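You operate a simulated robot arm through the tools that you are given. There is no shell and no other tool.

The job below is to be done with a simulated two-armed robot. You get a single attempt, and the scene is never put back.

JOB
Shut the blue and red valves, vent the pot, zero the pot knob and wipe up the glue smear.
Fine: red valve before the yellow one; use the yellow sponge and put it back. What is to be rubbed or washed off counts as gone when no trace of it is left.

The check looks at the end state, three seconds after you hand in, the way a careful person would. Anything else that was tipped, shoved, dropped, spilled or broken makes it a failure.

ROBOT AND FRAMES
Two 7-joint arms with two-finger parallel grippers on one trunk that stands fixed in place. Base frame: the origin is at the foot of the trunk, x ahead of it, y to its left, z up. Units: m, rad, N and s.
The left shoulder is at [0.071, 0.156, 1.33], the right one opposite. Each reaches about 1.231 m from its shoulder. Payload 3.91 kg a hand.
The TCP of each hand is the grasp point between the finger pads, 0.03 m short of the fingertips. In the tool frame z runs along the fingers and y along their closing line. Largest opening 0.11 m; finger width 0.02, thickness 0.01; the body of the gripper, 0.048 by 0.112 m, starts 0.055 m behind the TCP.
Orientation is that of the tool frame in the base frame, as [roll, pitch, yaw] about the fixed x, y, z axes, in that order (R = Rz(yaw) Ry(pitch) Rx(roll)). With the fingers straight down and closing along the base's y, the tool's x points along the base's -x, its y along +y and its z along -z.

CONTROLS
- The arms move only by the tool servo_tool. It takes "left_motion", "right_motion" or both (then of equal length, played together; a hand with none holds still); each is a list that holds one entry, the list of rows, each a list of 7 numbers: the shift along the base's x, y, z in units of 50 mm (1.0 is 50 mm), then the turn, a rotation vector about the base's x, y, z in units of 4 degrees (1.0 is 4 degrees), then the finger opening in m, from 0 to 0.11. In form: [[[x, y, z, rx, ry, rz, jaw], ...]]. A call has 1 to 20 rows; each row shifts and turns the commanded pose from where the row before left it. A call with a number of a shift or a turn outside -1 to 1 is refused whole. A row lasts 0.2 s, in which the tool goes at most 0.05 m and 0.15 rad; a call with a longer step from one row to the next is refused whole, and so is a gripper value outside its range. Where a pose cannot be reached the arm comes as near as it can. A force on the tool above 40 N (or 10 N above the force at the start of the call, whichever is more), or a blocked arm, ends the call early, and 0.2 s more pass. Each finger travels about 0.108 m/s and halts on what it meets, pressing with about 21 N; the grip force reading is that of the motor and also rises with nothing between the fingers. The clock runs only during rows and for 0.2 s after the last one: add rows that do not move to give the fingers time. The reply holds the time, the measured pose of the TCP, the force on the tool along the base axes, the opening and the grip force, in the units named above and with some noise, with the torque about the TCP (base axes, N m) and any sound that the robot's microphone picked up.
- Cameras (640 x 400 px; columns grow to the right, rows downward): "scene" is now at [0.1324, -0.0463, 1.5727]; the picture's right is [-0.50, -0.87, 0.00], its down [-0.38, 0.22, -0.90] and it looks along [0.78, -0.45, -0.44] (base axes); focal length 298 px, centre (320, 200). "left" rides on the left gripper at [0.072, -0.017, -0.103] in its tool frame; the picture's right is [0.23, 0.97, 0.00], its down [-0.76, 0.18, -0.62] and it looks along [-0.61, 0.14, 0.78] (tool axes); focal length 222 px, centre (320, 200). "right" rides on the right gripper at [0.072, 0.017, -0.103] in its tool frame; the picture's right is [-0.23, 0.97, 0.00], its down [-0.76, -0.18, -0.62] and it looks along [-0.61, -0.14, 0.78] (tool axes); focal length 222 px, centre (320, 200). There is no depth. A picture from a camera that has moved, and an enlarged one, comes with that camera's place and axes in the base frame and with its lens.
- grab_frame(camera): a new picture of that camera. The clock stands still meanwhile.
- raise_lower(by): slides the trunk up (or, below 0, down) by that many m; the arms and the scene camera ride with it, the base frame stays. It gives what a move gives, with no picture.
- aim_head(pan, tilt): turns the head with the scene camera to pan (to the left, within 1.501 rad either way) and tilt (down, from -0.506 to 1.204), counted from straight ahead of the robot. It gives what a move gives.
- inspect(camera, box): a new picture of the part [left, top, right, bottom] of that camera's present view, enlarged. The clock stands still meanwhile.
- close_job(): hands the job in; it is judged then, once.

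Places have to be worked out from the pictures, the camera data and where the tool is seen. Open the grippers and draw the arms clear of the work before you hand the job in, unless the task says otherwise.

The tools are called after "Request:" by a JSON object that holds its "fn" and its "kwargs". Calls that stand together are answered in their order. servo_tool: Moves the arms, as the interface text tells. Its arguments: {"type":"object","properties":{"left_motion":{"type":"array","items":{"type":"array","items":{"type":"array","items":{"type":"number"}}}},"right_motion":{"type":"array","items":{"type":"array","items":{"type":"array","items":{"type":"number"}}}}},"required":[]} The other tools are called the same way: raise_lower (by) moves the trunk up or down; aim_head (pan, tilt) turns the head that bears the scene camera; grab_frame (camera) takes a picture; inspect (camera, box) takes an enlarged picture of a part of a camera's view; close_job () hands the job in.

At the start:

```text
t: 0.0
left_tool_pos: [0.7843, -0.0124, 1.4426]
left_tcp_rot: [-3.141, 0.001, 3.141]
left_force: [0.3, 0.1, 0.4]
left_ft_torque: [-0.01, 0.01, -0.04]
left_gripper_width: 0.1099
left_gripper_force: 0.1
right_tool_pos: [0.3259, -0.3015, 1.4588]
right_tcp_rot: [3.141, 0.001, -3.141]
right_force: [-0.6, 0.3, 0.5]
right_ft_torque: [0.01, -0.03, 0.0]
right_gripper_width: 0.11
right_gripper_force: 0.0
trunk travel left (down, up): [-0.775, 0.165]
head pan, tilt (commanded): [-0.524, 0.45]
```

scene: 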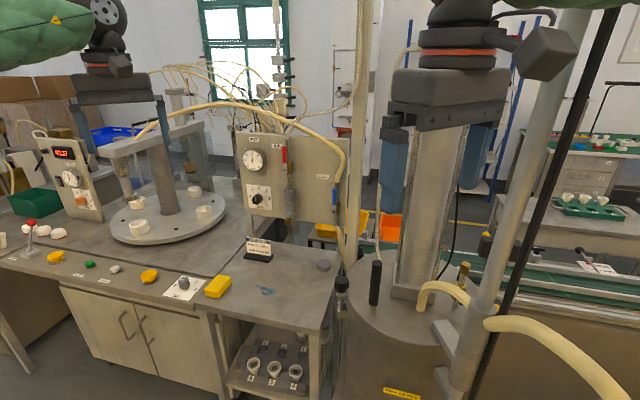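
right: 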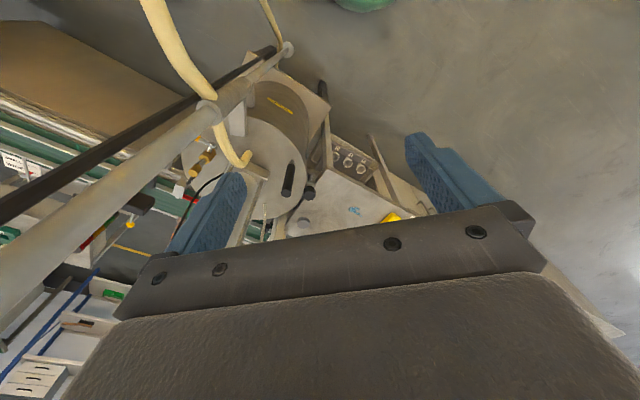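
left: 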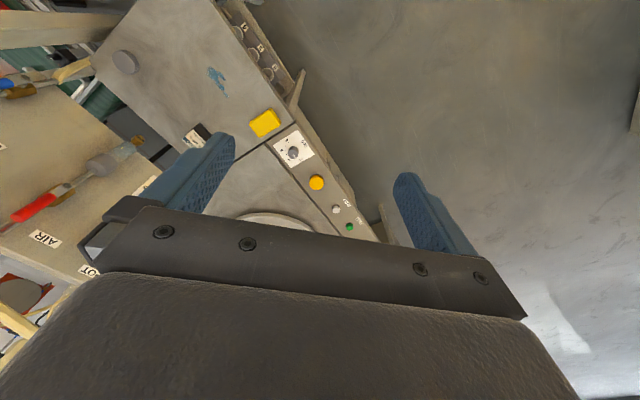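

The scene shows a bench with panels, a pump plate, a smear (blue), a yellow sponge and valves on the far side. I first take enlarged looks at the areas of interest.

Request:
{"fn": "inspect", "kwargs": {"camera": "scene", "box": [140, 220, 340, 345]}}

Request:
{"fn": "inspect", "kwargs": {"camera": "scene", "box": [220, 120, 360, 210]}}

Request:
{"fn": "inspect", "kwargs": {"camera": "scene", "box": [0, 120, 200, 300]}}

Request:
{"fn": "inspect", "kwargs": {"camera": "left", "box": [0, 0, 200, 300]}}

Request:
{"fn": "inspect", "kwargs": {"camera": "left", "box": [190, 0, 400, 250]}}

```text
3.20 times, centred on (240, 282) of scene
camera zoom: at [0.1324, -0.0463, 1.5727], right [-0.5, -0.87, 0.0], down [-0.38, 0.22, -0.9], along [0.78, -0.45, -0.44], focal length 953 px, centre (576, -64)
```

zoom: 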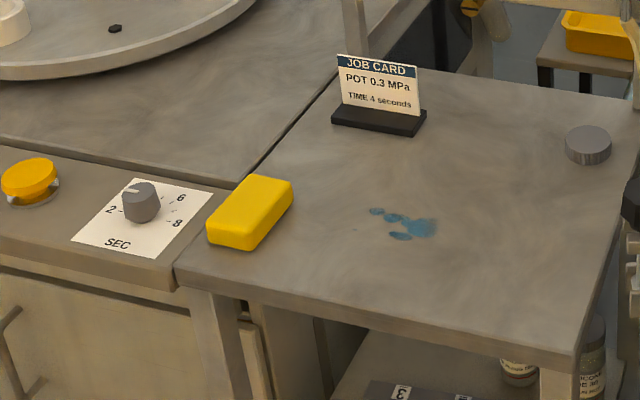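

```text
4.44 times, centred on (290, 165) of scene
camera zoom: at [0.1324, -0.0463, 1.5727], right [-0.5, -0.87, 0.0], down [-0.38, 0.22, -0.9], along [0.78, -0.45, -0.44], focal length 1324 px, centre (453, 356)
```

zoom: 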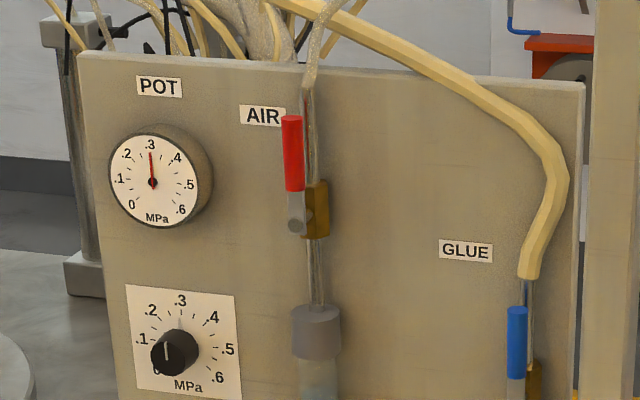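

```text
2.22 times, centred on (100, 210) of scene
camera zoom: at [0.1324, -0.0463, 1.5727], right [-0.5, -0.87, 0.0], down [-0.38, 0.22, -0.9], along [0.78, -0.45, -0.44], focal length 662 px, centre (809, 178)
```

zoom: 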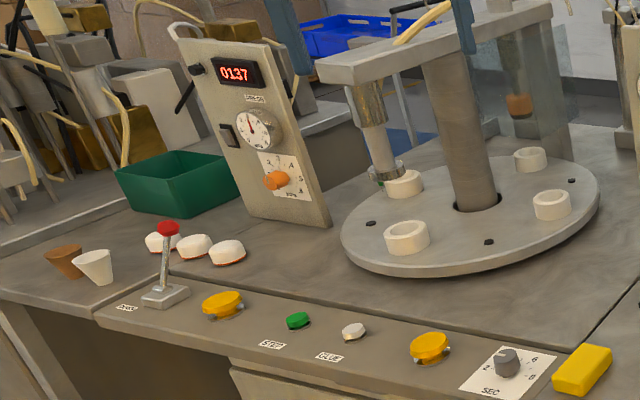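

```text
1.33 times, centred on (100, 150) of left
camera zoom: at [0.7114, -0.0303, 1.5466], right [-0.23, 0.97, 0.0], down [0.76, 0.18, 0.62], along [0.61, 0.14, -0.78], focal length 296 px, centre (613, 267)
```

zoom: 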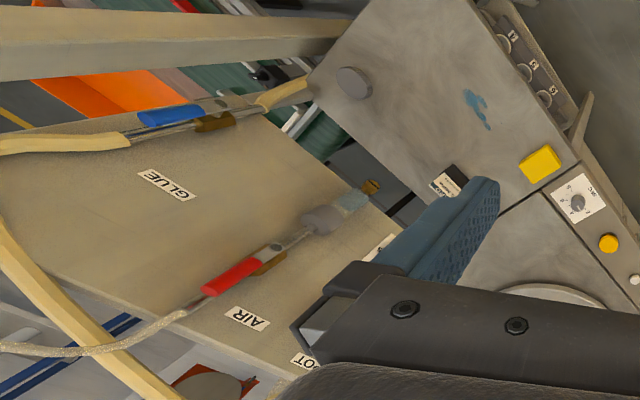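

```text
1.60 times, centred on (295, 125) of left
camera zoom: at [0.7114, -0.0303, 1.5466], right [-0.23, 0.97, 0.0], down [0.76, 0.18, 0.62], along [0.61, 0.14, -0.78], focal length 355 px, centre (360, 320)
```

zoom: 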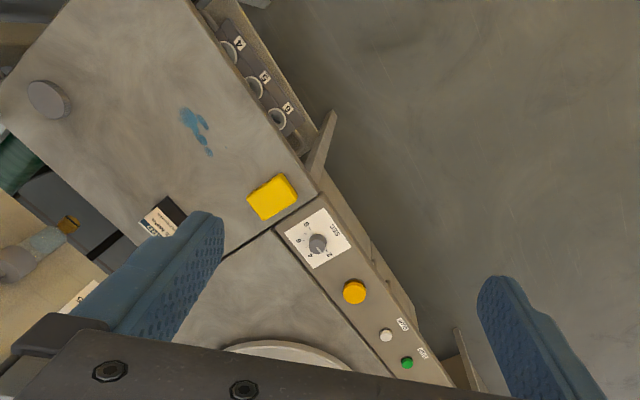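

The red and blue levers stand in line with their lines on the panel, and the pot is the large drum on the right. I look at the pot's lid and the other regions more closely.

Request:
{"fn": "inspect", "kwargs": {"camera": "scene", "box": [330, 220, 530, 400]}}

Request:
{"fn": "inspect", "kwargs": {"camera": "right", "box": [160, 40, 420, 240]}}

Request:
{"fn": "inspect", "kwargs": {"camera": "scene", "box": [300, 160, 400, 310]}}

Request:
{"fn": "inspect", "kwargs": {"camera": "scene", "box": [440, 0, 640, 400]}}

```text
2.22 times, centred on (430, 310) of scene
camera zoom: at [0.1324, -0.0463, 1.5727], right [-0.5, -0.87, 0.0], down [-0.38, 0.22, -0.9], along [0.78, -0.45, -0.44], focal length 662 px, centre (76, -44)
```

zoom: 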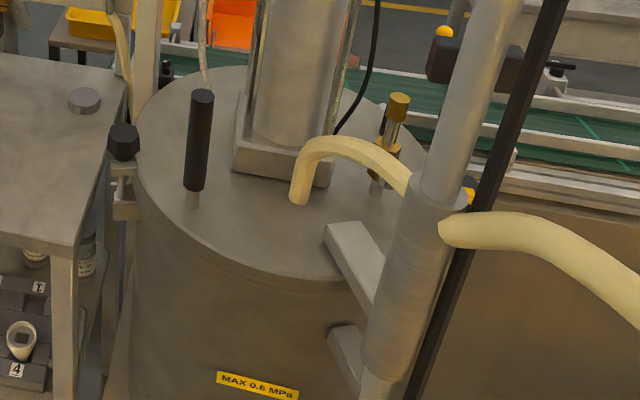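

```text
2.00 times, centred on (290, 140) of right
camera zoom: at [0.253, -0.2855, 1.5624], right [0.23, 0.97, 0.0], down [0.76, -0.18, 0.62], along [0.61, -0.14, -0.78], focal length 444 px, centre (380, 320)
```

zoom: 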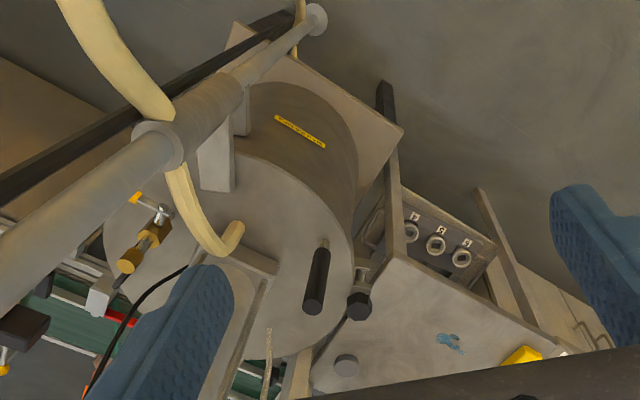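

```text
2.67 times, centred on (350, 235) of scene
camera zoom: at [0.1324, -0.0463, 1.5727], right [-0.5, -0.87, 0.0], down [-0.38, 0.22, -0.9], along [0.78, -0.45, -0.44], focal length 794 px, centre (240, 107)
```

zoom: 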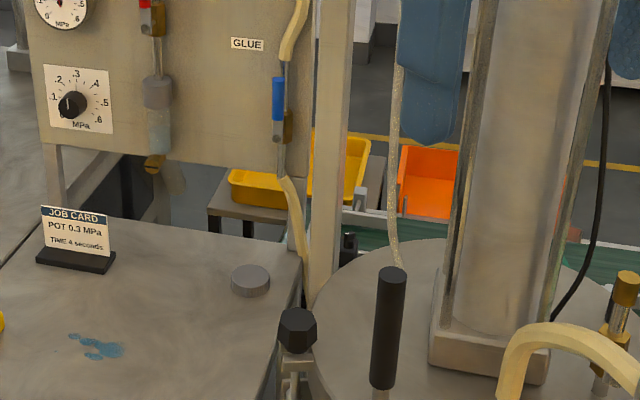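

```text
1.00 times, centred on (540, 200) of scene (not enlarged: the box is as wide or as high as the picture)
camera zoom: at [0.1324, -0.0463, 1.5727], right [-0.5, -0.87, 0.0], down [-0.38, 0.22, -0.9], along [0.78, -0.45, -0.44], focal length 298 px, centre (100, 200)
```

zoom: 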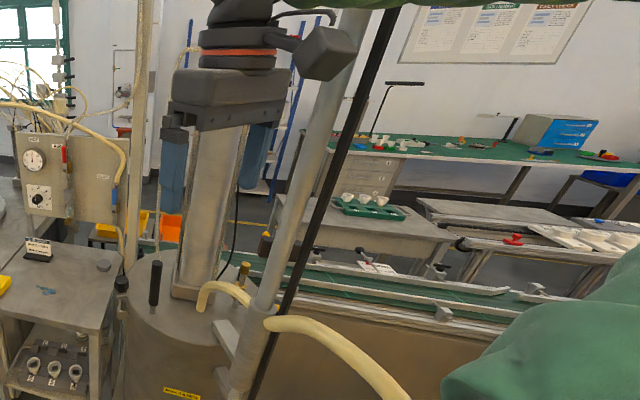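

The bench height comes out near z=0.815 with the smear at about (0.92,-0.29), and the red/blue levers near (1.05,-0.43,1.27) and (0.92,-0.56,1.13). I turn the head toward the pot to map it and the pole beside the right arm.

Request:
{"fn": "aim_head", "kwargs": {"pan": -0.95, "tilt": 0.6}}

Request:
{"fn": "grab_frame", "kwargs": {"camera": "scene"}}

```text
t: 0.9
left_tool_pos: [0.7838, -0.0134, 1.4428]
left_tcp_rot: [-3.14, 0.0, -3.141]
left_force: [0.0, 0.1, 0.2]
left_ft_torque: [0.04, 0.0, -0.01]
left_gripper_width: 0.1101
left_gripper_force: 0.0
right_tool_pos: [0.3261, -0.3008, 1.4591]
right_tcp_rot: [3.141, 0.0, 3.141]
right_force: [-0.4, 0.5, -0.1]
right_ft_torque: [-0.03, 0.02, 0.02]
right_gripper_width: 0.1099
right_gripper_force: 0.1
trunk travel left (down, up): [-0.775, 0.165]
head pan, tilt (commanded): [-0.949, 0.6]
```

```text
taken
camera scene: at [0.1043, -0.0722, 1.5592], right [-0.81, -0.58, 0.0], down [-0.33, 0.46, -0.83], along [0.48, -0.67, -0.56], focal length 298 px, centre (320, 200)
```

scene: 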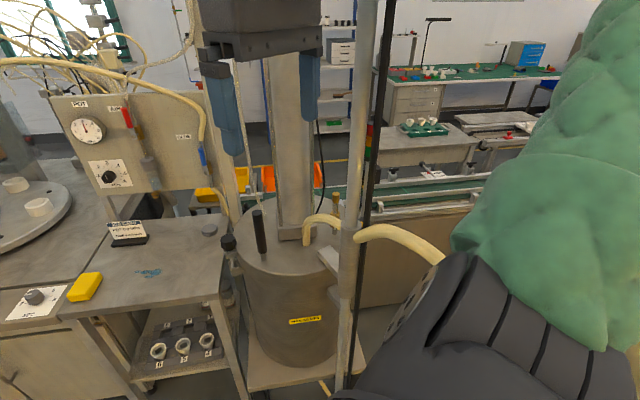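

The pot lid seems to lie near z≈1.03 around (0.5,-0.53), with a vertical pole between it and the robot. I bring the left hand back and turn its camera toward the pot to get a second viewpoint.

Request:
{"fn": "servo_tool", "kwargs": {"left_motion": [[[-0.2, 0, 0.05, 0, 0, -1, 0.05], [-0.2, 0, 0.05, 0, 0, -1, 0.05], [-0.2, 0, 0.05, 0, 0, -1, 0.05], [-0.2, 0, 0.05, 0, 0, -1, 0.05], [-0.2, 0, 0.05, 0, 0, -1, 0.05], [-0.2, 0, 0.05, 0, 0, -1, 0.05], [-0.2, 0, 0.05, 0, 0, -1, 0.05], [-0.2, 0, 0.05, 0, 0, -1, 0.05], [-0.2, 0, 0.05, 0, 0, -1, 0.05], [-0.2, 0, 0.05, 0, 0, -1, 0.05], [-0.2, 0, 0.05, 0, 0, -1, 0.05], [-0.2, 0, 0.05, 0, 0, -1, 0.05], [-0.2, 0, 0.05, 0, 0, -1, 0.05], [-0.2, 0, 0.05, 0, 0, -1, 0.05], [-0.2, 0, 0.05, 0, 0, -1, 0.05], [-0.2, 0, 0.05, 0, 0, -1, 0.05], [-0.2, 0, 0.05, 0, 0, -1, 0.05], [-0.2, 0, 0.05, 0, 0, -1, 0.05], [-0.2, 0, 0.05, 0, 0, -1, 0.05], [-0.2, 0, 0.05, 0, 0, -1, 0.05]]]}}

Request:
{"fn": "grab_frame", "kwargs": {"camera": "left"}}

```text
t: 5.1
left_tool_pos: [0.5842, -0.0129, 1.493]
left_tcp_rot: [-3.141, -0.001, 1.743]
left_force: [0.0, -0.6, 0.3]
left_ft_torque: [0.02, -0.02, -0.02]
left_gripper_width: 0.0499
left_gripper_force: 0.0
right_tool_pos: [0.326, -0.3015, 1.4587]
right_tcp_rot: [3.141, -0.001, -3.141]
right_force: [1.1, 0.0, -0.1]
right_ft_torque: [-0.02, -0.01, 0.01]
right_gripper_width: 0.1099
right_gripper_force: 0.0
trunk travel left (down, up): [-0.775, 0.165]
head pan, tilt (commanded): [-0.949, 0.6]
```

```text
taken
camera left: at [0.5541, 0.0546, 1.5969], right [0.92, 0.39, 0.0], down [0.31, -0.72, 0.62], along [0.24, -0.57, -0.78], focal length 222 px, centre (320, 200)
```

left: 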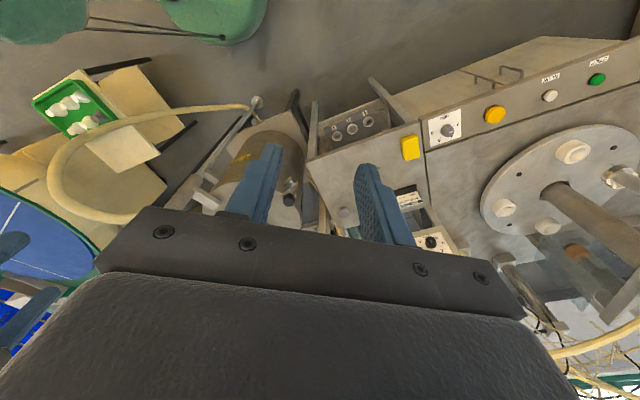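

The gripper blocks the lower half of its own view, so targets must lie near the finger line. I'll now bring the left hand in front of the panel, about 0.25 m off, yawing toward it and then pitching the fingers up to horizontal.

Request:
{"fn": "servo_tool", "kwargs": {"left_motion": [[[0.25, -0.17, -0.1, 0, 0, 1, 0.05], [0.25, -0.17, -0.1, 0, 0, 1, 0.05], [0.25, -0.17, -0.1, 0, 0, 1, 0.05], [0.25, -0.17, -0.1, 0, 0, 1, 0.05], [0.25, -0.17, -0.1, 0, 0, 1, 0.05], [0.25, -0.17, -0.1, 0, 0, 1, 0.05], [0.25, -0.17, -0.1, 0, 0, 1, 0.05], [0.25, -0.17, -0.1, 0, 0, 1, 0.05], [0.25, -0.17, -0.1, 0, 0, 0.75, 0.05], [0.25, -0.17, -0.2, -0.8, -0.8, 0, 0.05], [0.25, -0.17, -0.2, -0.8, -0.8, 0, 0.05], [0.25, -0.17, -0.2, -0.8, -0.8, 0, 0.05], [0.25, -0.17, -0.2, -0.8, -0.8, 0, 0.05], [0.25, -0.17, -0.2, -0.8, -0.8, 0, 0.05], [0.25, -0.17, -0.2, -0.8, -0.8, 0, 0.05], [0.25, -0.17, -0.2, -0.8, -0.8, 0, 0.05], [0.25, -0.17, -0.2, -0.8, -0.8, 0, 0.05], [0.25, -0.17, -0.2, -0.8, -0.8, 0, 0.05], [0.25, -0.17, -0.2, -0.8, -0.8, 0, 0.05]]]}}

Request:
{"fn": "grab_frame", "kwargs": {"camera": "left"}}

Request:
{"fn": "aim_head", "kwargs": {"pan": -0.5, "tilt": 0.45}}

Request:
{"fn": "grab_frame", "kwargs": {"camera": "scene"}}

```text
t: 9.1
left_tool_pos: [0.8217, -0.1748, 1.3475]
left_tcp_rot: [3.141, 0.789, 2.355]
left_force: [-0.2, 0.5, -0.5]
left_ft_torque: [0.0, -0.04, 0.01]
left_gripper_width: 0.05
left_gripper_force: 0.1
right_tool_pos: [0.3258, -0.3009, 1.4592]
right_tcp_rot: [3.141, 0.001, 3.141]
right_force: [0.5, -0.7, -0.5]
right_ft_torque: [0.04, 0.03, -0.01]
right_gripper_width: 0.1099
right_gripper_force: 0.0
trunk travel left (down, up): [-0.775, 0.165]
head pan, tilt (commanded): [-0.949, 0.6]
```

```text
taken
camera left: at [0.7215, -0.0988, 1.3689], right [0.58, 0.8, -0.16], down [0.19, 0.06, 0.98], along [0.79, -0.6, -0.12], focal length 222 px, centre (320, 200)
```

left: 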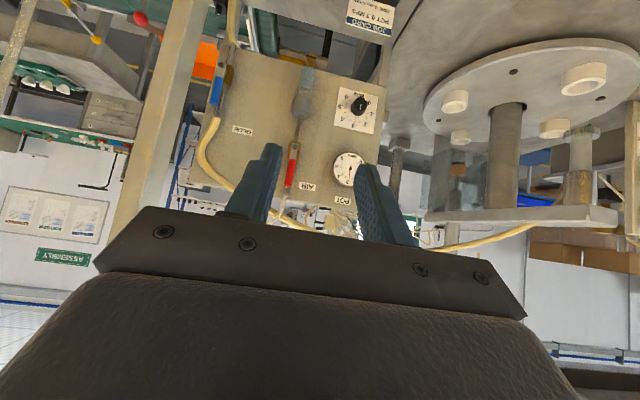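

```text
t: 10.0
left_tool_pos: [0.8212, -0.1753, 1.3475]
left_tcp_rot: [-3.141, 0.787, 2.356]
left_force: [-0.6, 0.9, 0.9]
left_ft_torque: [0.02, -0.06, -0.01]
left_gripper_width: 0.0499
left_gripper_force: 0.0
right_tool_pos: [0.3257, -0.3012, 1.4607]
right_tcp_rot: [-3.141, 0.0, -3.139]
right_force: [1.0, -0.1, 0.5]
right_ft_torque: [0.01, -0.01, -0.02]
right_gripper_width: 0.1099
right_gripper_force: 0.0
trunk travel left (down, up): [-0.775, 0.165]
head pan, tilt (commanded): [-0.499, 0.45]
```

```text
taken
camera scene: at [0.1333, -0.0445, 1.5727], right [-0.48, -0.88, 0.0], down [-0.38, 0.21, -0.9], along [0.79, -0.43, -0.44], focal length 298 px, centre (320, 200)
```

scene: 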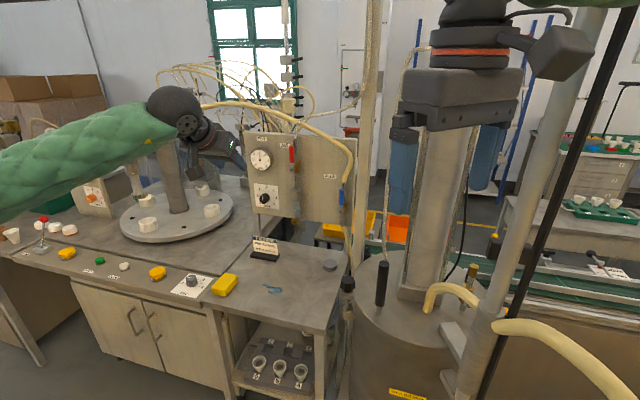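

The left hand now looks at the panel (image upside down). I zoom on the panel in that view to read the knob and the lever mounts.

Request:
{"fn": "inspect", "kwargs": {"camera": "left", "box": [180, 50, 400, 220]}}

Request:
{"fn": "inspect", "kwargs": {"camera": "left", "box": [320, 70, 400, 120]}}

Request:
{"fn": "inspect", "kwargs": {"camera": "scene", "box": [240, 170, 300, 220]}}

```text
2.35 times, centred on (290, 135) of left
camera zoom: at [0.7207, -0.0987, 1.3698], right [0.58, 0.8, -0.16], down [0.19, 0.06, 0.98], along [0.79, -0.59, -0.12], focal length 523 px, centre (391, 353)
```

zoom: 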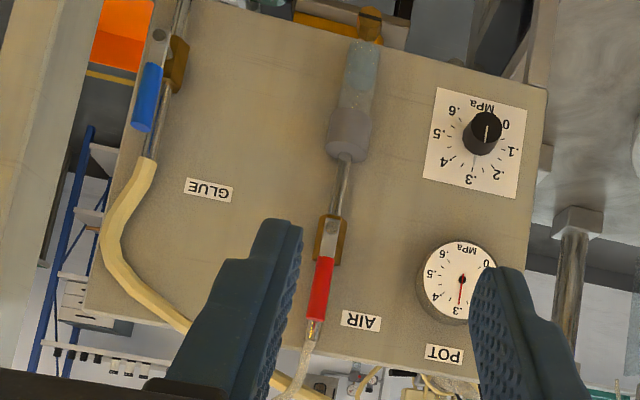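

```text
8.00 times, centred on (360, 95) of left
camera zoom: at [0.7207, -0.0987, 1.3698], right [0.58, 0.8, -0.16], down [0.19, 0.06, 0.98], along [0.79, -0.59, -0.12], focal length 1777 px, centre (0, 1040)
```

zoom: 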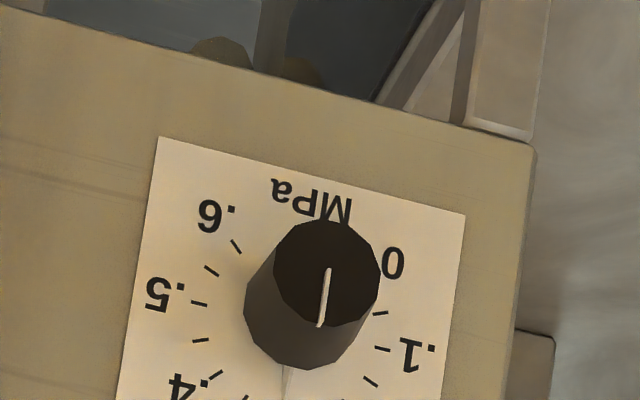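

```text
8.00 times, centred on (270, 195) of scene
camera zoom: at [0.1333, -0.0445, 1.5727], right [-0.48, -0.88, 0.0], down [-0.38, 0.21, -0.9], along [0.79, -0.43, -0.44], focal length 2383 px, centre (720, 240)
```

zoom: 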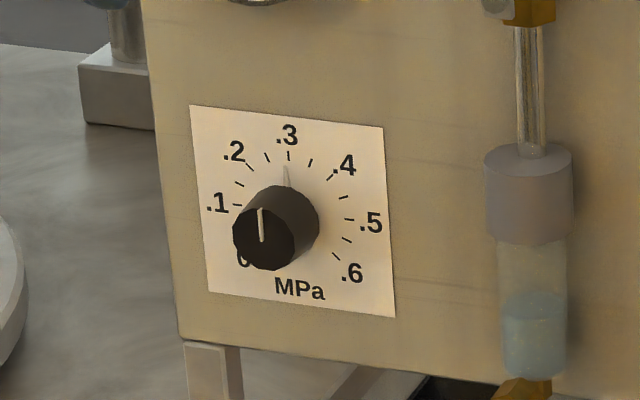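

The panel works out at 45° (plane x−y≈1.553), the red lever handle ≈(1.050,−0.434,1.267) with its pivot at z≈1.212, and the knob points at .3. I finish pitching the left fingers to horizontal, close them, and stop about 0.2 m off the panel just left of the red lever.

Request:
{"fn": "servo_tool", "kwargs": {"left_motion": [[[0.29, -0.25, -0.145, -0.989, -0.989, 0, 0.02], [0.29, -0.25, -0.145, -0.989, -0.989, 0, 0.0], [0.29, -0.25, -0.145, -0.989, -0.989, 0, 0.0], [0.29, -0.25, -0.145, -0.989, -0.989, 0, 0.0], [0.29, -0.25, -0.145, -0.989, -0.989, 0, 0.0], [0.29, -0.25, -0.145, -0.989, -0.989, 0, 0.0], [0.29, -0.25, -0.145, -0.989, -0.989, 0, 0.0], [0.29, -0.25, -0.145, -0.989, -0.989, 0, 0.0], [0.29, -0.25, -0.145, 0, 0, 0, 0.0], [0.29, -0.25, -0.145, 0, 0, 0, 0.0]]]}}

Request:
{"fn": "grab_frame", "kwargs": {"camera": "left"}}

Request:
{"fn": "grab_frame", "kwargs": {"camera": "scene"}}

```text
t: 12.2
left_tool_pos: [0.9685, -0.2996, 1.2747]
left_tcp_rot: [0.489, 1.569, -0.296]
left_force: [0.7, -0.4, -0.8]
left_ft_torque: [0.01, -0.01, 0.02]
left_gripper_width: 0.0
left_gripper_force: 20.7
right_tool_pos: [0.3268, -0.3016, 1.46]
right_tcp_rot: [-3.141, 0.001, -3.141]
right_force: [0.3, -0.2, 0.3]
right_ft_torque: [0.02, -0.04, -0.02]
right_gripper_width: 0.11
right_gripper_force: 0.0
trunk travel left (down, up): [-0.775, 0.165]
head pan, tilt (commanded): [-0.499, 0.45]
```

```text
taken
camera left: at [0.8825, -0.2386, 1.203], right [0.69, 0.69, -0.23], down [-0.32, 0.57, 0.76], along [0.65, -0.45, 0.61], focal length 222 px, centre (320, 200)
```

left: 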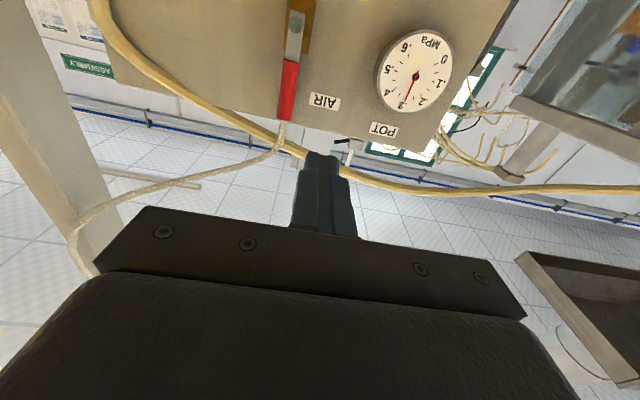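

```text
taken
camera scene: at [0.1336, -0.0449, 1.5726], right [-0.48, -0.88, 0.0], down [-0.38, 0.21, -0.9], along [0.79, -0.43, -0.44], focal length 298 px, centre (320, 200)
```

scene: 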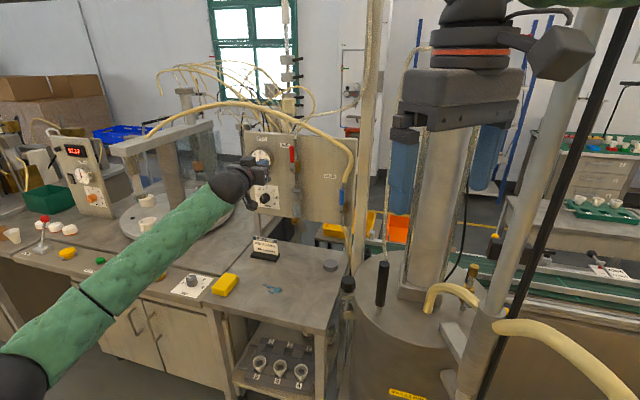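

The left hand is ready; a braided hose leaves the top of the air pipe, so I check how it runs relative to the gripper before approaching.

Request:
{"fn": "inspect", "kwargs": {"camera": "scene", "box": [220, 60, 400, 240]}}

Request:
{"fn": "inspect", "kwargs": {"camera": "left", "box": [60, 0, 460, 250]}}

```text
2.22 times, centred on (310, 150) of scene
camera zoom: at [0.1336, -0.0449, 1.5726], right [-0.48, -0.88, 0.0], down [-0.38, 0.21, -0.9], along [0.79, -0.43, -0.44], focal length 662 px, centre (342, 311)
```

zoom: 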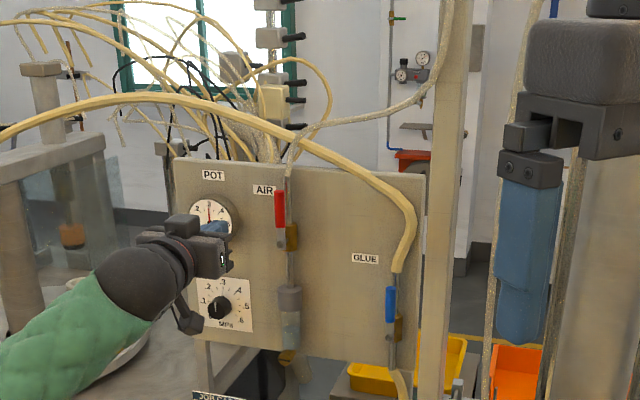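

```text
1.60 times, centred on (260, 125) of left
camera zoom: at [0.8825, -0.2386, 1.203], right [0.69, 0.69, -0.23], down [-0.32, 0.57, 0.76], along [0.65, -0.45, 0.61], focal length 355 px, centre (416, 320)
```

zoom: 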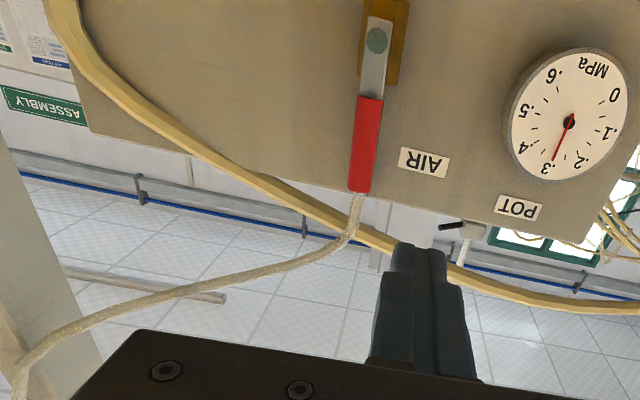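

The hoses run above z≈1.31 and behind, so the path at z≈1.275 is clear. I advance the closed fingers straight in to 0.065 m off the panel, left of the red lever.

Request:
{"fn": "servo_tool", "kwargs": {"left_motion": [[[0.241, -0.241, 0, 0, 0, 0, 0.0], [0.241, -0.241, 0, 0, 0, 0, 0.0], [0.241, -0.241, 0, 0, 0, 0, 0.0], [0.241, -0.241, 0, 0, 0, 0, 0.0], [0.241, -0.241, 0, 0, 0, 0, 0.0], [0.241, -0.241, 0, 0, 0, 0, 0.0], [0.241, -0.241, 0, 0, 0, 0, 0.0], [0.241, -0.241, 0, 0, 0, 0, 0.0]]]}}

Request:
{"fn": "grab_frame", "kwargs": {"camera": "left"}}

Request:
{"fn": "inspect", "kwargs": {"camera": "scene", "box": [240, 110, 360, 210]}}

```text
t: 14.0
left_tool_pos: [1.0621, -0.3956, 1.2753]
left_tcp_rot: [1.066, 1.57, 0.28]
left_force: [0.4, -1.1, -0.5]
left_ft_torque: [0.05, -0.02, 0.02]
left_gripper_width: 0.0
left_gripper_force: 20.6
right_tool_pos: [0.3256, -0.3028, 1.4586]
right_tcp_rot: [3.139, 0.0, -3.14]
right_force: [0.2, 0.4, 0.4]
right_ft_torque: [0.02, -0.01, -0.02]
right_gripper_width: 0.1103
right_gripper_force: 0.1
trunk travel left (down, up): [-0.775, 0.165]
head pan, tilt (commanded): [-0.499, 0.45]
```

```text
taken
camera left: at [0.9769, -0.3358, 1.2027], right [0.69, 0.69, -0.23], down [-0.32, 0.57, 0.76], along [0.65, -0.45, 0.61], focal length 222 px, centre (320, 200)
```

left: 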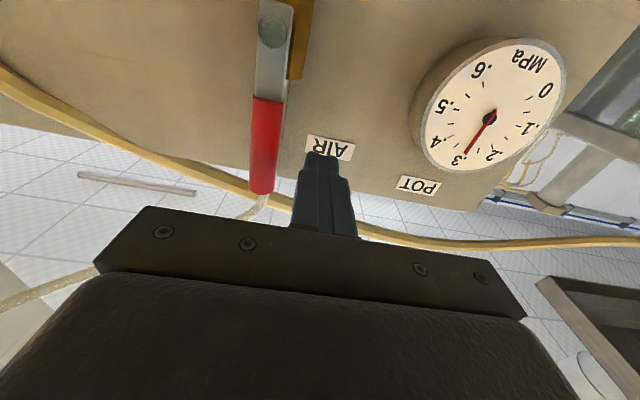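

```text
4.00 times, centred on (300, 160) of scene
camera zoom: at [0.1333, -0.0456, 1.5726], right [-0.48, -0.88, 0.0], down [-0.38, 0.21, -0.9], along [0.79, -0.43, -0.44], focal length 1192 px, centre (400, 360)
```

zoom: 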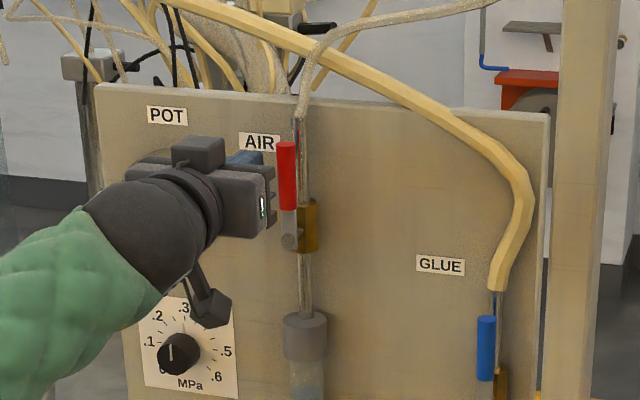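

The closed fingertips sit just left of the red lever at the right depth. I push gently to the right (clockwise as seen from the front) by 35 mm and watch the force.

Request:
{"fn": "servo_tool", "kwargs": {"left_motion": [[[-0.0707, -0.0707, 0, 0, 0, 0, 0.0], [-0.0707, -0.0707, 0, 0, 0, 0, 0.0], [-0.0707, -0.0707, 0, 0, 0, 0, 0.0], [-0.0707, -0.0707, 0, 0, 0, 0, 0.0], [-0.0707, -0.0707, 0, 0, 0, 0, 0.0], [-0.0707, -0.0707, 0, 0, 0, 0, 0.0], [-0.0707, -0.0707, 0, 0, 0, 0, 0.0]]]}}

Request:
{"fn": "grab_frame", "kwargs": {"camera": "left"}}

Request:
{"fn": "inspect", "kwargs": {"camera": "scene", "box": [240, 110, 360, 210]}}

```text
t: 15.6
left_tool_pos: [1.039, -0.4216, 1.2747]
left_tcp_rot: [1.236, 1.57, 0.447]
left_force: [0.3, 0.6, 0.2]
left_ft_torque: [0.06, 0.0, -0.02]
left_gripper_width: 0.0002
left_gripper_force: 21.5
right_tool_pos: [0.3258, -0.3026, 1.4593]
right_tcp_rot: [3.141, 0.0, -3.141]
right_force: [1.0, -1.2, 0.5]
right_ft_torque: [-0.02, 0.0, -0.01]
right_gripper_width: 0.11
right_gripper_force: 0.1
trunk travel left (down, up): [-0.775, 0.165]
head pan, tilt (commanded): [-0.499, 0.45]
```

```text
taken
camera left: at [0.9528, -0.3593, 1.2028], right [0.69, 0.69, -0.23], down [-0.32, 0.57, 0.76], along [0.65, -0.45, 0.61], focal length 222 px, centre (320, 200)
```

left: 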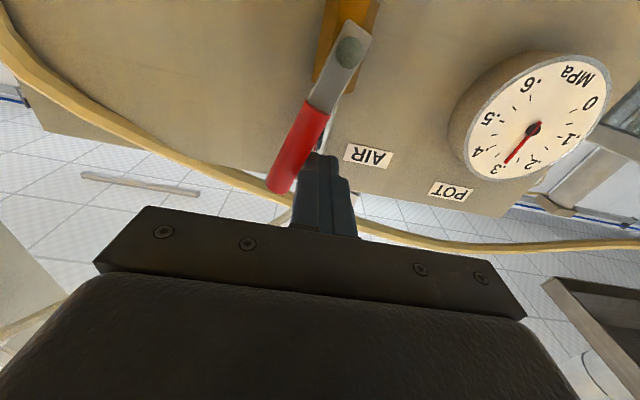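

```text
4.00 times, centred on (300, 160) of scene
camera zoom: at [0.1335, -0.0447, 1.5726], right [-0.48, -0.88, 0.0], down [-0.38, 0.21, -0.9], along [0.79, -0.43, -0.44], focal length 1192 px, centre (400, 360)
```

zoom: 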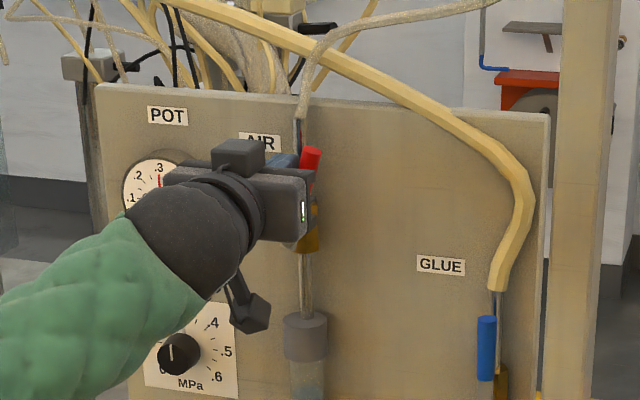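

The red lever swings freely to the right. I continue along the quarter-circle arc around its pivot until just about horizontal.

Request:
{"fn": "servo_tool", "kwargs": {"left_motion": [[[-0.116, -0.116, -0.02, 0, 0, 0, 0.0], [-0.116, -0.116, -0.02, 0, 0, 0, 0.0], [-0.108, -0.108, -0.058, 0, 0, 0, 0.0], [-0.108, -0.108, -0.058, 0, 0, 0, 0.0], [-0.094, -0.094, -0.096, 0, 0, 0, 0.0], [-0.094, -0.094, -0.096, 0, 0, 0, 0.0], [-0.073, -0.073, -0.127, 0, 0, 0, 0.0], [-0.073, -0.073, -0.127, 0, 0, 0, 0.0], [-0.047, -0.047, -0.149, 0, 0, 0, 0.0], [-0.047, -0.047, -0.149, 0, 0, 0, 0.0]]]}}

Request:
{"fn": "grab_frame", "kwargs": {"camera": "left"}}

Request:
{"fn": "inspect", "kwargs": {"camera": "scene", "box": [240, 110, 360, 210]}}

```text
t: 17.8
left_tool_pos: [0.9934, -0.4653, 1.2308]
left_tcp_rot: [0.441, 1.569, -0.344]
left_force: [-0.7, -0.1, 0.4]
left_ft_torque: [-0.02, -0.03, -0.03]
left_gripper_width: 0.0
left_gripper_force: 21.9
right_tool_pos: [0.3277, -0.3021, 1.4602]
right_tcp_rot: [3.141, 0.0, 3.142]
right_force: [0.1, 0.2, -0.9]
right_ft_torque: [-0.04, -0.02, -0.03]
right_gripper_width: 0.1101
right_gripper_force: 0.1
trunk travel left (down, up): [-0.775, 0.165]
head pan, tilt (commanded): [-0.499, 0.45]
```

```text
taken
camera left: at [0.9085, -0.4037, 1.1587], right [0.69, 0.69, -0.23], down [-0.32, 0.57, 0.76], along [0.65, -0.45, 0.61], focal length 222 px, centre (320, 200)
```

left: 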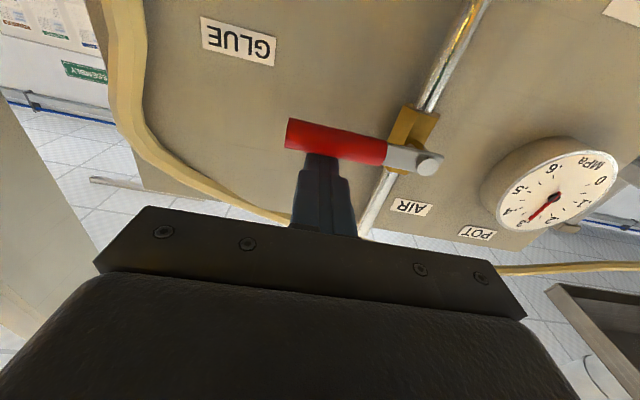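

```text
4.00 times, centred on (300, 160) of scene
camera zoom: at [0.1335, -0.0449, 1.5727], right [-0.48, -0.88, 0.0], down [-0.38, 0.21, -0.9], along [0.79, -0.43, -0.44], focal length 1192 px, centre (400, 360)
```

zoom: 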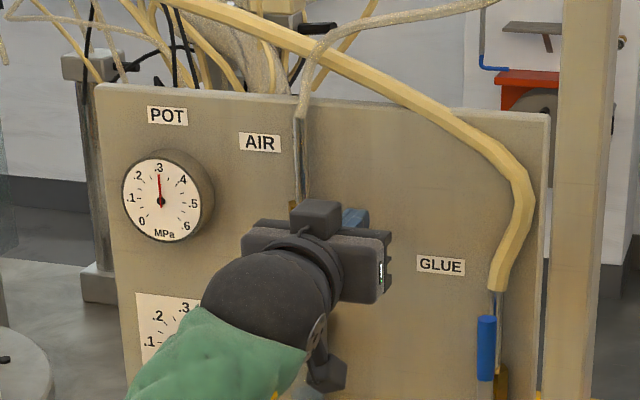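

The lever is nearly crosswise now. I press further down in small steps to reach its end stop, watching the force.

Request:
{"fn": "servo_tool", "kwargs": {"left_motion": [[[-0.01, -0.01, -0.05, 0, 0, 0, 0.0], [-0.01, -0.01, -0.05, 0, 0, 0, 0.0], [0, 0, -0.05, 0, 0, 0, 0.0], [0, 0, -0.05, 0, 0, 0, 0.0]]]}}

Request:
{"fn": "grab_frame", "kwargs": {"camera": "left"}}

```text
t: 18.8
left_tool_pos: [0.9897, -0.4662, 1.2266]
left_tcp_rot: [0.165, 1.561, -0.621]
left_force: [10.4, -3.9, 32.7]
left_ft_torque: [-0.47, -0.53, 0.06]
left_gripper_width: 0.0001
left_gripper_force: 20.8
right_tool_pos: [0.324, -0.3, 1.4613]
right_tcp_rot: [-3.139, 0.002, -3.141]
right_force: [0.3, 0.7, 0.1]
right_ft_torque: [0.02, 0.01, -0.03]
right_gripper_width: 0.11
right_gripper_force: 0.3
trunk travel left (down, up): [-0.775, 0.165]
head pan, tilt (commanded): [-0.499, 0.45]
```

```text
taken
camera left: at [0.9061, -0.404, 1.1542], right [0.69, 0.69, -0.23], down [-0.32, 0.57, 0.76], along [0.65, -0.45, 0.61], focal length 222 px, centre (320, 200)
```

left: 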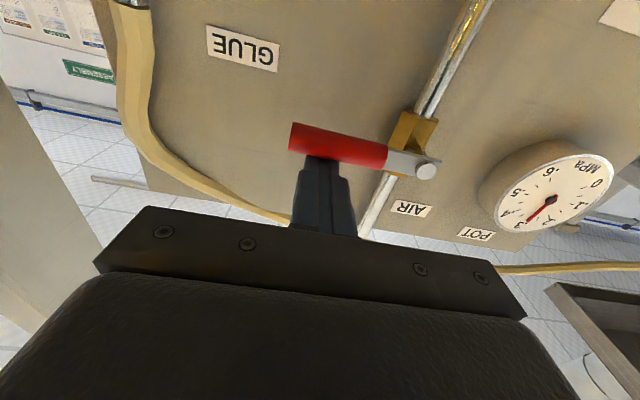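

The force rose to ~33 N at the stop, so the red valve is fully crosswise (shut). I lift off, back away and move in front of the blue lever to look at it and the post beside it.

Request:
{"fn": "servo_tool", "kwargs": {"left_motion": [[[0, 0, 0.2, 0, 0, 0, 0.0], [0, 0, 0.2, 0, 0, 0, 0.0], [0, 0, 0.2, 0, 0, 0, 0.0], [-0.24, 0.24, 0, 0, 0, 0, 0.0], [-0.24, 0.24, 0, 0, 0, 0, 0.0], [-0.24, 0.24, 0, 0, 0, 0, 0.0], [-0.24, 0.24, 0, 0, 0, 0, 0.0], [-0.24, 0.24, 0, 0, 0, 0, 0.0], [-0.24, 0.24, 0, 0, 0, 0, 0.0], [-0.24, 0.24, 0, 0, 0, 0, 0.0], [-0.24, 0.24, 0, 0, 0, 0, 0.0], [-0.1, -0.1, -0.25, 0, 0, 0, 0.0], [-0.1, -0.1, -0.25, 0, 0, 0, 0.0], [-0.1, -0.1, -0.25, 0, 0, 0, 0.0], [-0.1, -0.1, -0.25, 0, 0, 0, 0.0], [-0.1, -0.1, -0.25, 0, 0, 0, 0.0], [-0.1, -0.1, -0.25, 0, 0, 0, 0.0], [-0.1, -0.1, -0.25, 0, 0, 0, 0.0], [-0.1, -0.1, -0.25, 0, 0, 0, 0.0]]]}}

Request:
{"fn": "grab_frame", "kwargs": {"camera": "left"}}

Request:
{"fn": "inspect", "kwargs": {"camera": "scene", "box": [240, 110, 400, 210]}}

```text
t: 22.8
left_tool_pos: [0.9075, -0.356, 1.1822]
left_tcp_rot: [-1.925, 1.569, -2.72]
left_force: [0.3, 0.8, 0.0]
left_ft_torque: [-0.04, 0.01, 0.05]
left_gripper_width: 0.0
left_gripper_force: 20.5
left hand out of reach, approached as far as the arm can: row 9, 10, 12, 13, 14, 15, 16, 17, 18, 19
right_tool_pos: [0.3263, -0.3014, 1.4584]
right_tcp_rot: [-3.141, 0.001, 3.141]
right_force: [-0.4, 0.3, 0.5]
right_ft_torque: [0.0, 0.01, 0.01]
right_gripper_width: 0.11
right_gripper_force: 0.1
trunk travel left (down, up): [-0.775, 0.165]
head pan, tilt (commanded): [-0.499, 0.45]
```

```text
taken
camera left: at [0.821, -0.2939, 1.1098], right [0.69, 0.68, -0.23], down [-0.31, 0.57, 0.76], along [0.65, -0.46, 0.61], focal length 222 px, centre (320, 200)
```

left: 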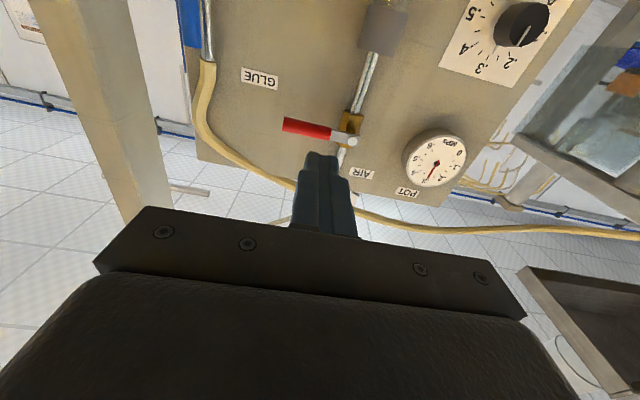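

```text
4.00 times, centred on (320, 160) of scene
camera zoom: at [0.1335, -0.0445, 1.5727], right [-0.48, -0.88, 0.0], down [-0.38, 0.21, -0.9], along [0.79, -0.43, -0.44], focal length 1192 px, centre (320, 360)
```

zoom: 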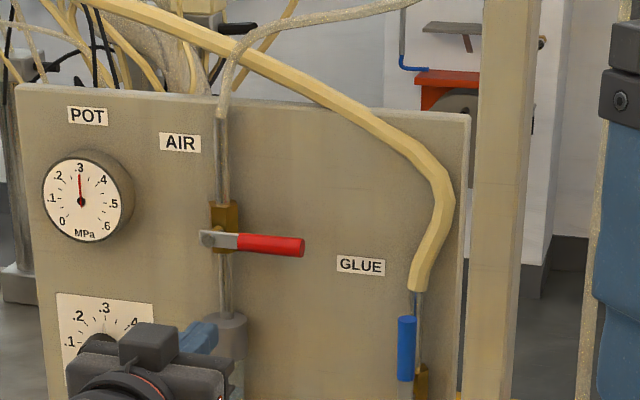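

The red lever is now clearly horizontal across its line. The left wrist ran short of range while retreating; before choosing the arm for blue I zoom on the blue valve and the post beside it.

Request:
{"fn": "inspect", "kwargs": {"camera": "left", "box": [0, 0, 320, 200]}}

Request:
{"fn": "inspect", "kwargs": {"camera": "scene", "box": [310, 170, 390, 300]}}

Request:
{"fn": "grab_frame", "kwargs": {"camera": "right"}}

```text
2.00 times, centred on (160, 100) of left
camera zoom: at [0.821, -0.2939, 1.1098], right [0.69, 0.68, -0.23], down [-0.31, 0.57, 0.76], along [0.65, -0.46, 0.61], focal length 444 px, centre (640, 400)
```

zoom: 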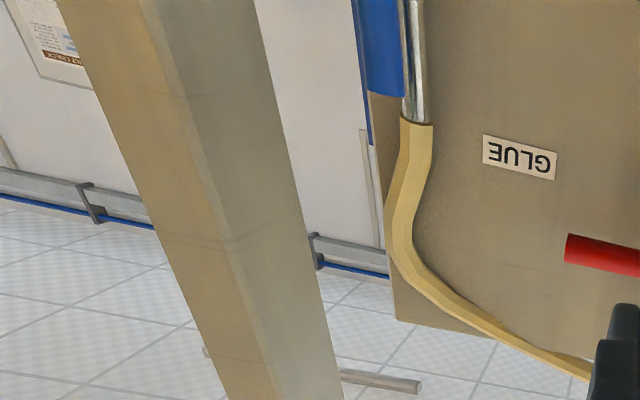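

```text
3.08 times, centred on (350, 235) of scene
camera zoom: at [0.1335, -0.0445, 1.5727], right [-0.48, -0.88, 0.0], down [-0.38, 0.21, -0.9], along [0.79, -0.43, -0.44], focal length 917 px, centre (228, 92)
```

zoom: 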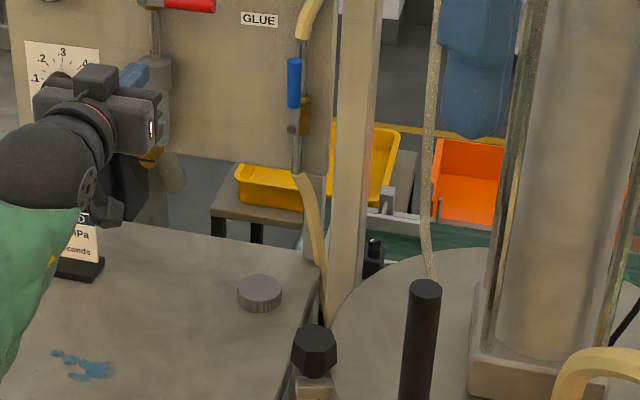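

```text
taken
camera right: at [0.253, -0.2857, 1.5624], right [0.23, 0.97, 0.0], down [0.76, -0.18, 0.62], along [0.61, -0.14, -0.78], focal length 222 px, centre (320, 200)
```

right: 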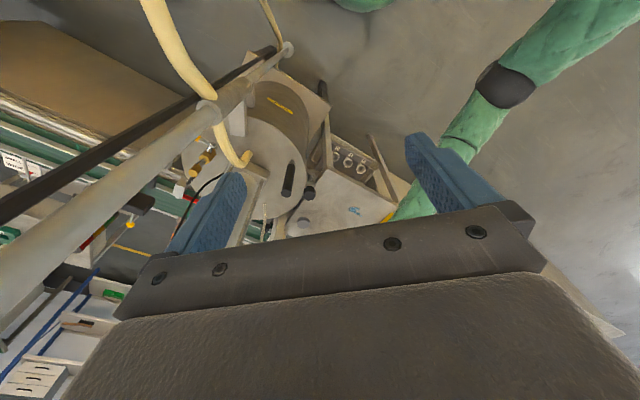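

The post's front-left corner is about h=5–6 cm right of the blue lever, so a left-hand swing is likelier for blue. I test whether yawing the left fingers a bit toward +x and tilting them down relieves the wrist limit.

Request:
{"fn": "servo_tool", "kwargs": {"left_motion": [[[0, 0, 0, 0.5, 0.5, 0, 0.0], [0, 0, 0, 0.5, 0.5, 0, 0.0], [0, 0, 0, 0.5, 0.5, 0, 0.0], [0, 0, 0, 0.5, 0.5, 0, 0.0], [0, 0, 0, 0.5, 0.5, 0, 0.0], [0, 0, 0, 0.5, 0.5, 0, 0.0], [0, 0, 0, 0.5, 0.5, 0, 0.0], [0, 0, 0, 0.5, 0.5, 0, 0.0]]]}}

Request:
{"fn": "grab_frame", "kwargs": {"camera": "left"}}

Request:
{"fn": "grab_frame", "kwargs": {"camera": "scene"}}

```text
t: 24.6
left_tool_pos: [0.9064, -0.3565, 1.1838]
left_tcp_rot: [3.14, 1.177, 2.357]
left_force: [-0.4, -0.8, -0.2]
left_ft_torque: [0.01, -0.02, 0.0]
left_gripper_width: 0.0
left_gripper_force: 20.9
right_tool_pos: [0.326, -0.3007, 1.459]
right_tcp_rot: [3.141, 0.0, 3.141]
right_force: [-1.2, 0.2, 0.5]
right_ft_torque: [0.0, 0.02, 0.0]
right_gripper_width: 0.1099
right_gripper_force: 0.0
trunk travel left (down, up): [-0.775, 0.165]
head pan, tilt (commanded): [-0.499, 0.45]
```

```text
taken
camera left: at [0.8064, -0.2804, 1.1556], right [0.63, 0.75, -0.21], down [-0.07, 0.33, 0.94], along [0.78, -0.58, 0.26], focal length 222 px, centre (320, 200)
```

left: 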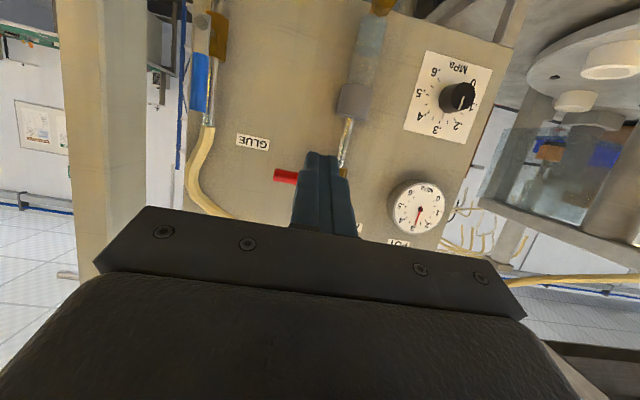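

```text
taken
camera scene: at [0.1334, -0.0444, 1.5726], right [-0.48, -0.88, 0.0], down [-0.38, 0.21, -0.9], along [0.79, -0.43, -0.44], focal length 298 px, centre (320, 200)
```

scene: 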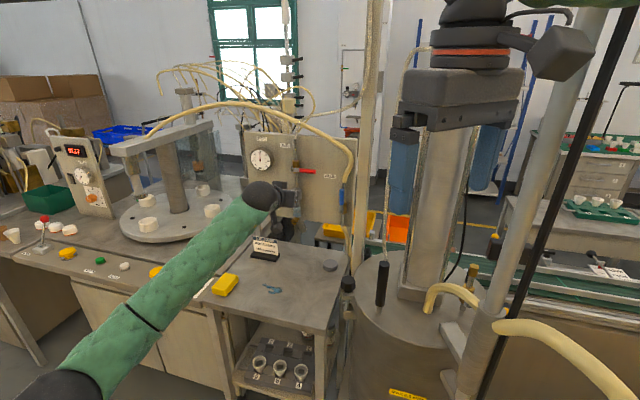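

The command restarts from the reached pose, and with fingers tilted 22° down it's fine. I zoom on the blue valve from this angle.

Request:
{"fn": "inspect", "kwargs": {"camera": "left", "box": [60, 0, 260, 220]}}

Request:
{"fn": "inspect", "kwargs": {"camera": "scene", "box": [320, 160, 370, 220]}}

```text
1.82 times, centred on (160, 110) of left
camera zoom: at [0.8064, -0.2804, 1.1556], right [0.63, 0.75, -0.21], down [-0.07, 0.33, 0.94], along [0.78, -0.58, 0.26], focal length 404 px, centre (611, 364)
```

zoom: 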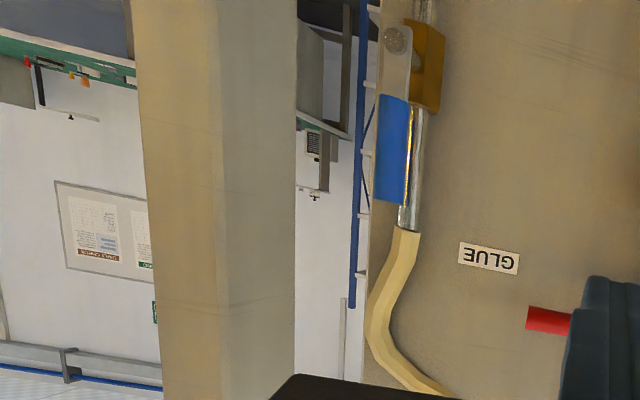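

```text
6.67 times, centred on (345, 190) of scene
camera zoom: at [0.1334, -0.0444, 1.5726], right [-0.48, -0.88, 0.0], down [-0.38, 0.21, -0.9], along [0.79, -0.43, -0.44], focal length 1986 px, centre (153, 267)
```

zoom: 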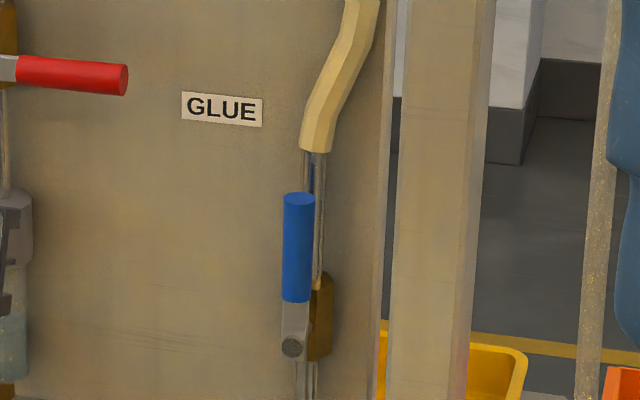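

Blue pivot ≈ (h −0.256, z 1.072), handle 4.9 cm off the panel, post about 5 cm to its right. I'll open the jaw to 60 mm so as to straddle the handle and move in front of it at ~0.15 m first.

Request:
{"fn": "servo_tool", "kwargs": {"left_motion": [[[-0.0972, -0.2917, -0.11, 0, 0, 0, 0.06], [-0.0972, -0.2917, -0.11, 0, 0, 0, 0.06], [-0.0972, -0.2917, -0.11, 0, 0, 0, 0.06], [-0.0972, -0.2917, -0.11, 0, 0, 0, 0.06], [-0.0972, -0.2917, -0.11, 0, 0, 0, 0.06], [-0.0972, -0.2917, -0.11, 0, 0, 0, 0.06], [-0.0972, -0.2917, -0.11, 0, 0, 0, 0.06], [-0.0972, -0.2917, -0.11, 0, 0, 0, 0.06]]]}}

Request:
{"fn": "grab_frame", "kwargs": {"camera": "left"}}

Request:
{"fn": "grab_frame", "kwargs": {"camera": "scene"}}

```text
t: 26.4
left_tool_pos: [0.8661, -0.4733, 1.1377]
left_tcp_rot: [-3.14, 1.177, 2.357]
left_force: [-0.5, 0.0, -0.2]
left_ft_torque: [0.02, -0.01, -0.01]
left_gripper_width: 0.0597
left_gripper_force: 0.0
right_tool_pos: [0.3252, -0.3019, 1.4595]
right_tcp_rot: [3.14, 0.001, -3.141]
right_force: [0.5, 0.8, 0.7]
right_ft_torque: [0.02, 0.02, 0.03]
right_gripper_width: 0.1101
right_gripper_force: 0.1
trunk travel left (down, up): [-0.775, 0.165]
head pan, tilt (commanded): [-0.499, 0.45]
```

```text
taken
camera left: at [0.7667, -0.3977, 1.1111], right [0.63, 0.75, -0.21], down [-0.07, 0.33, 0.94], along [0.78, -0.58, 0.26], focal length 222 px, centre (320, 200)
```

left: 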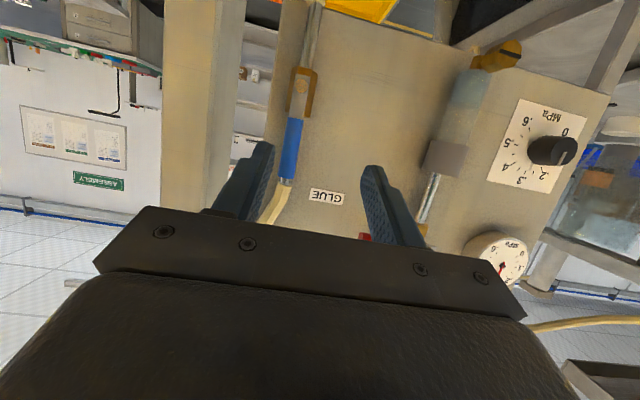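

```text
taken
camera scene: at [0.1333, -0.0453, 1.5727], right [-0.48, -0.88, 0.0], down [-0.38, 0.21, -0.9], along [0.79, -0.43, -0.44], focal length 298 px, centre (320, 200)
```

scene: 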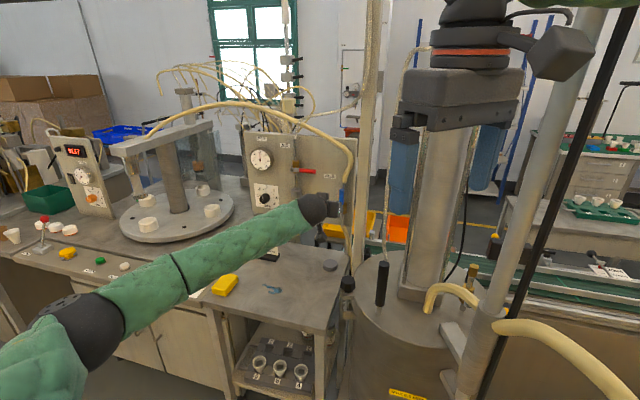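

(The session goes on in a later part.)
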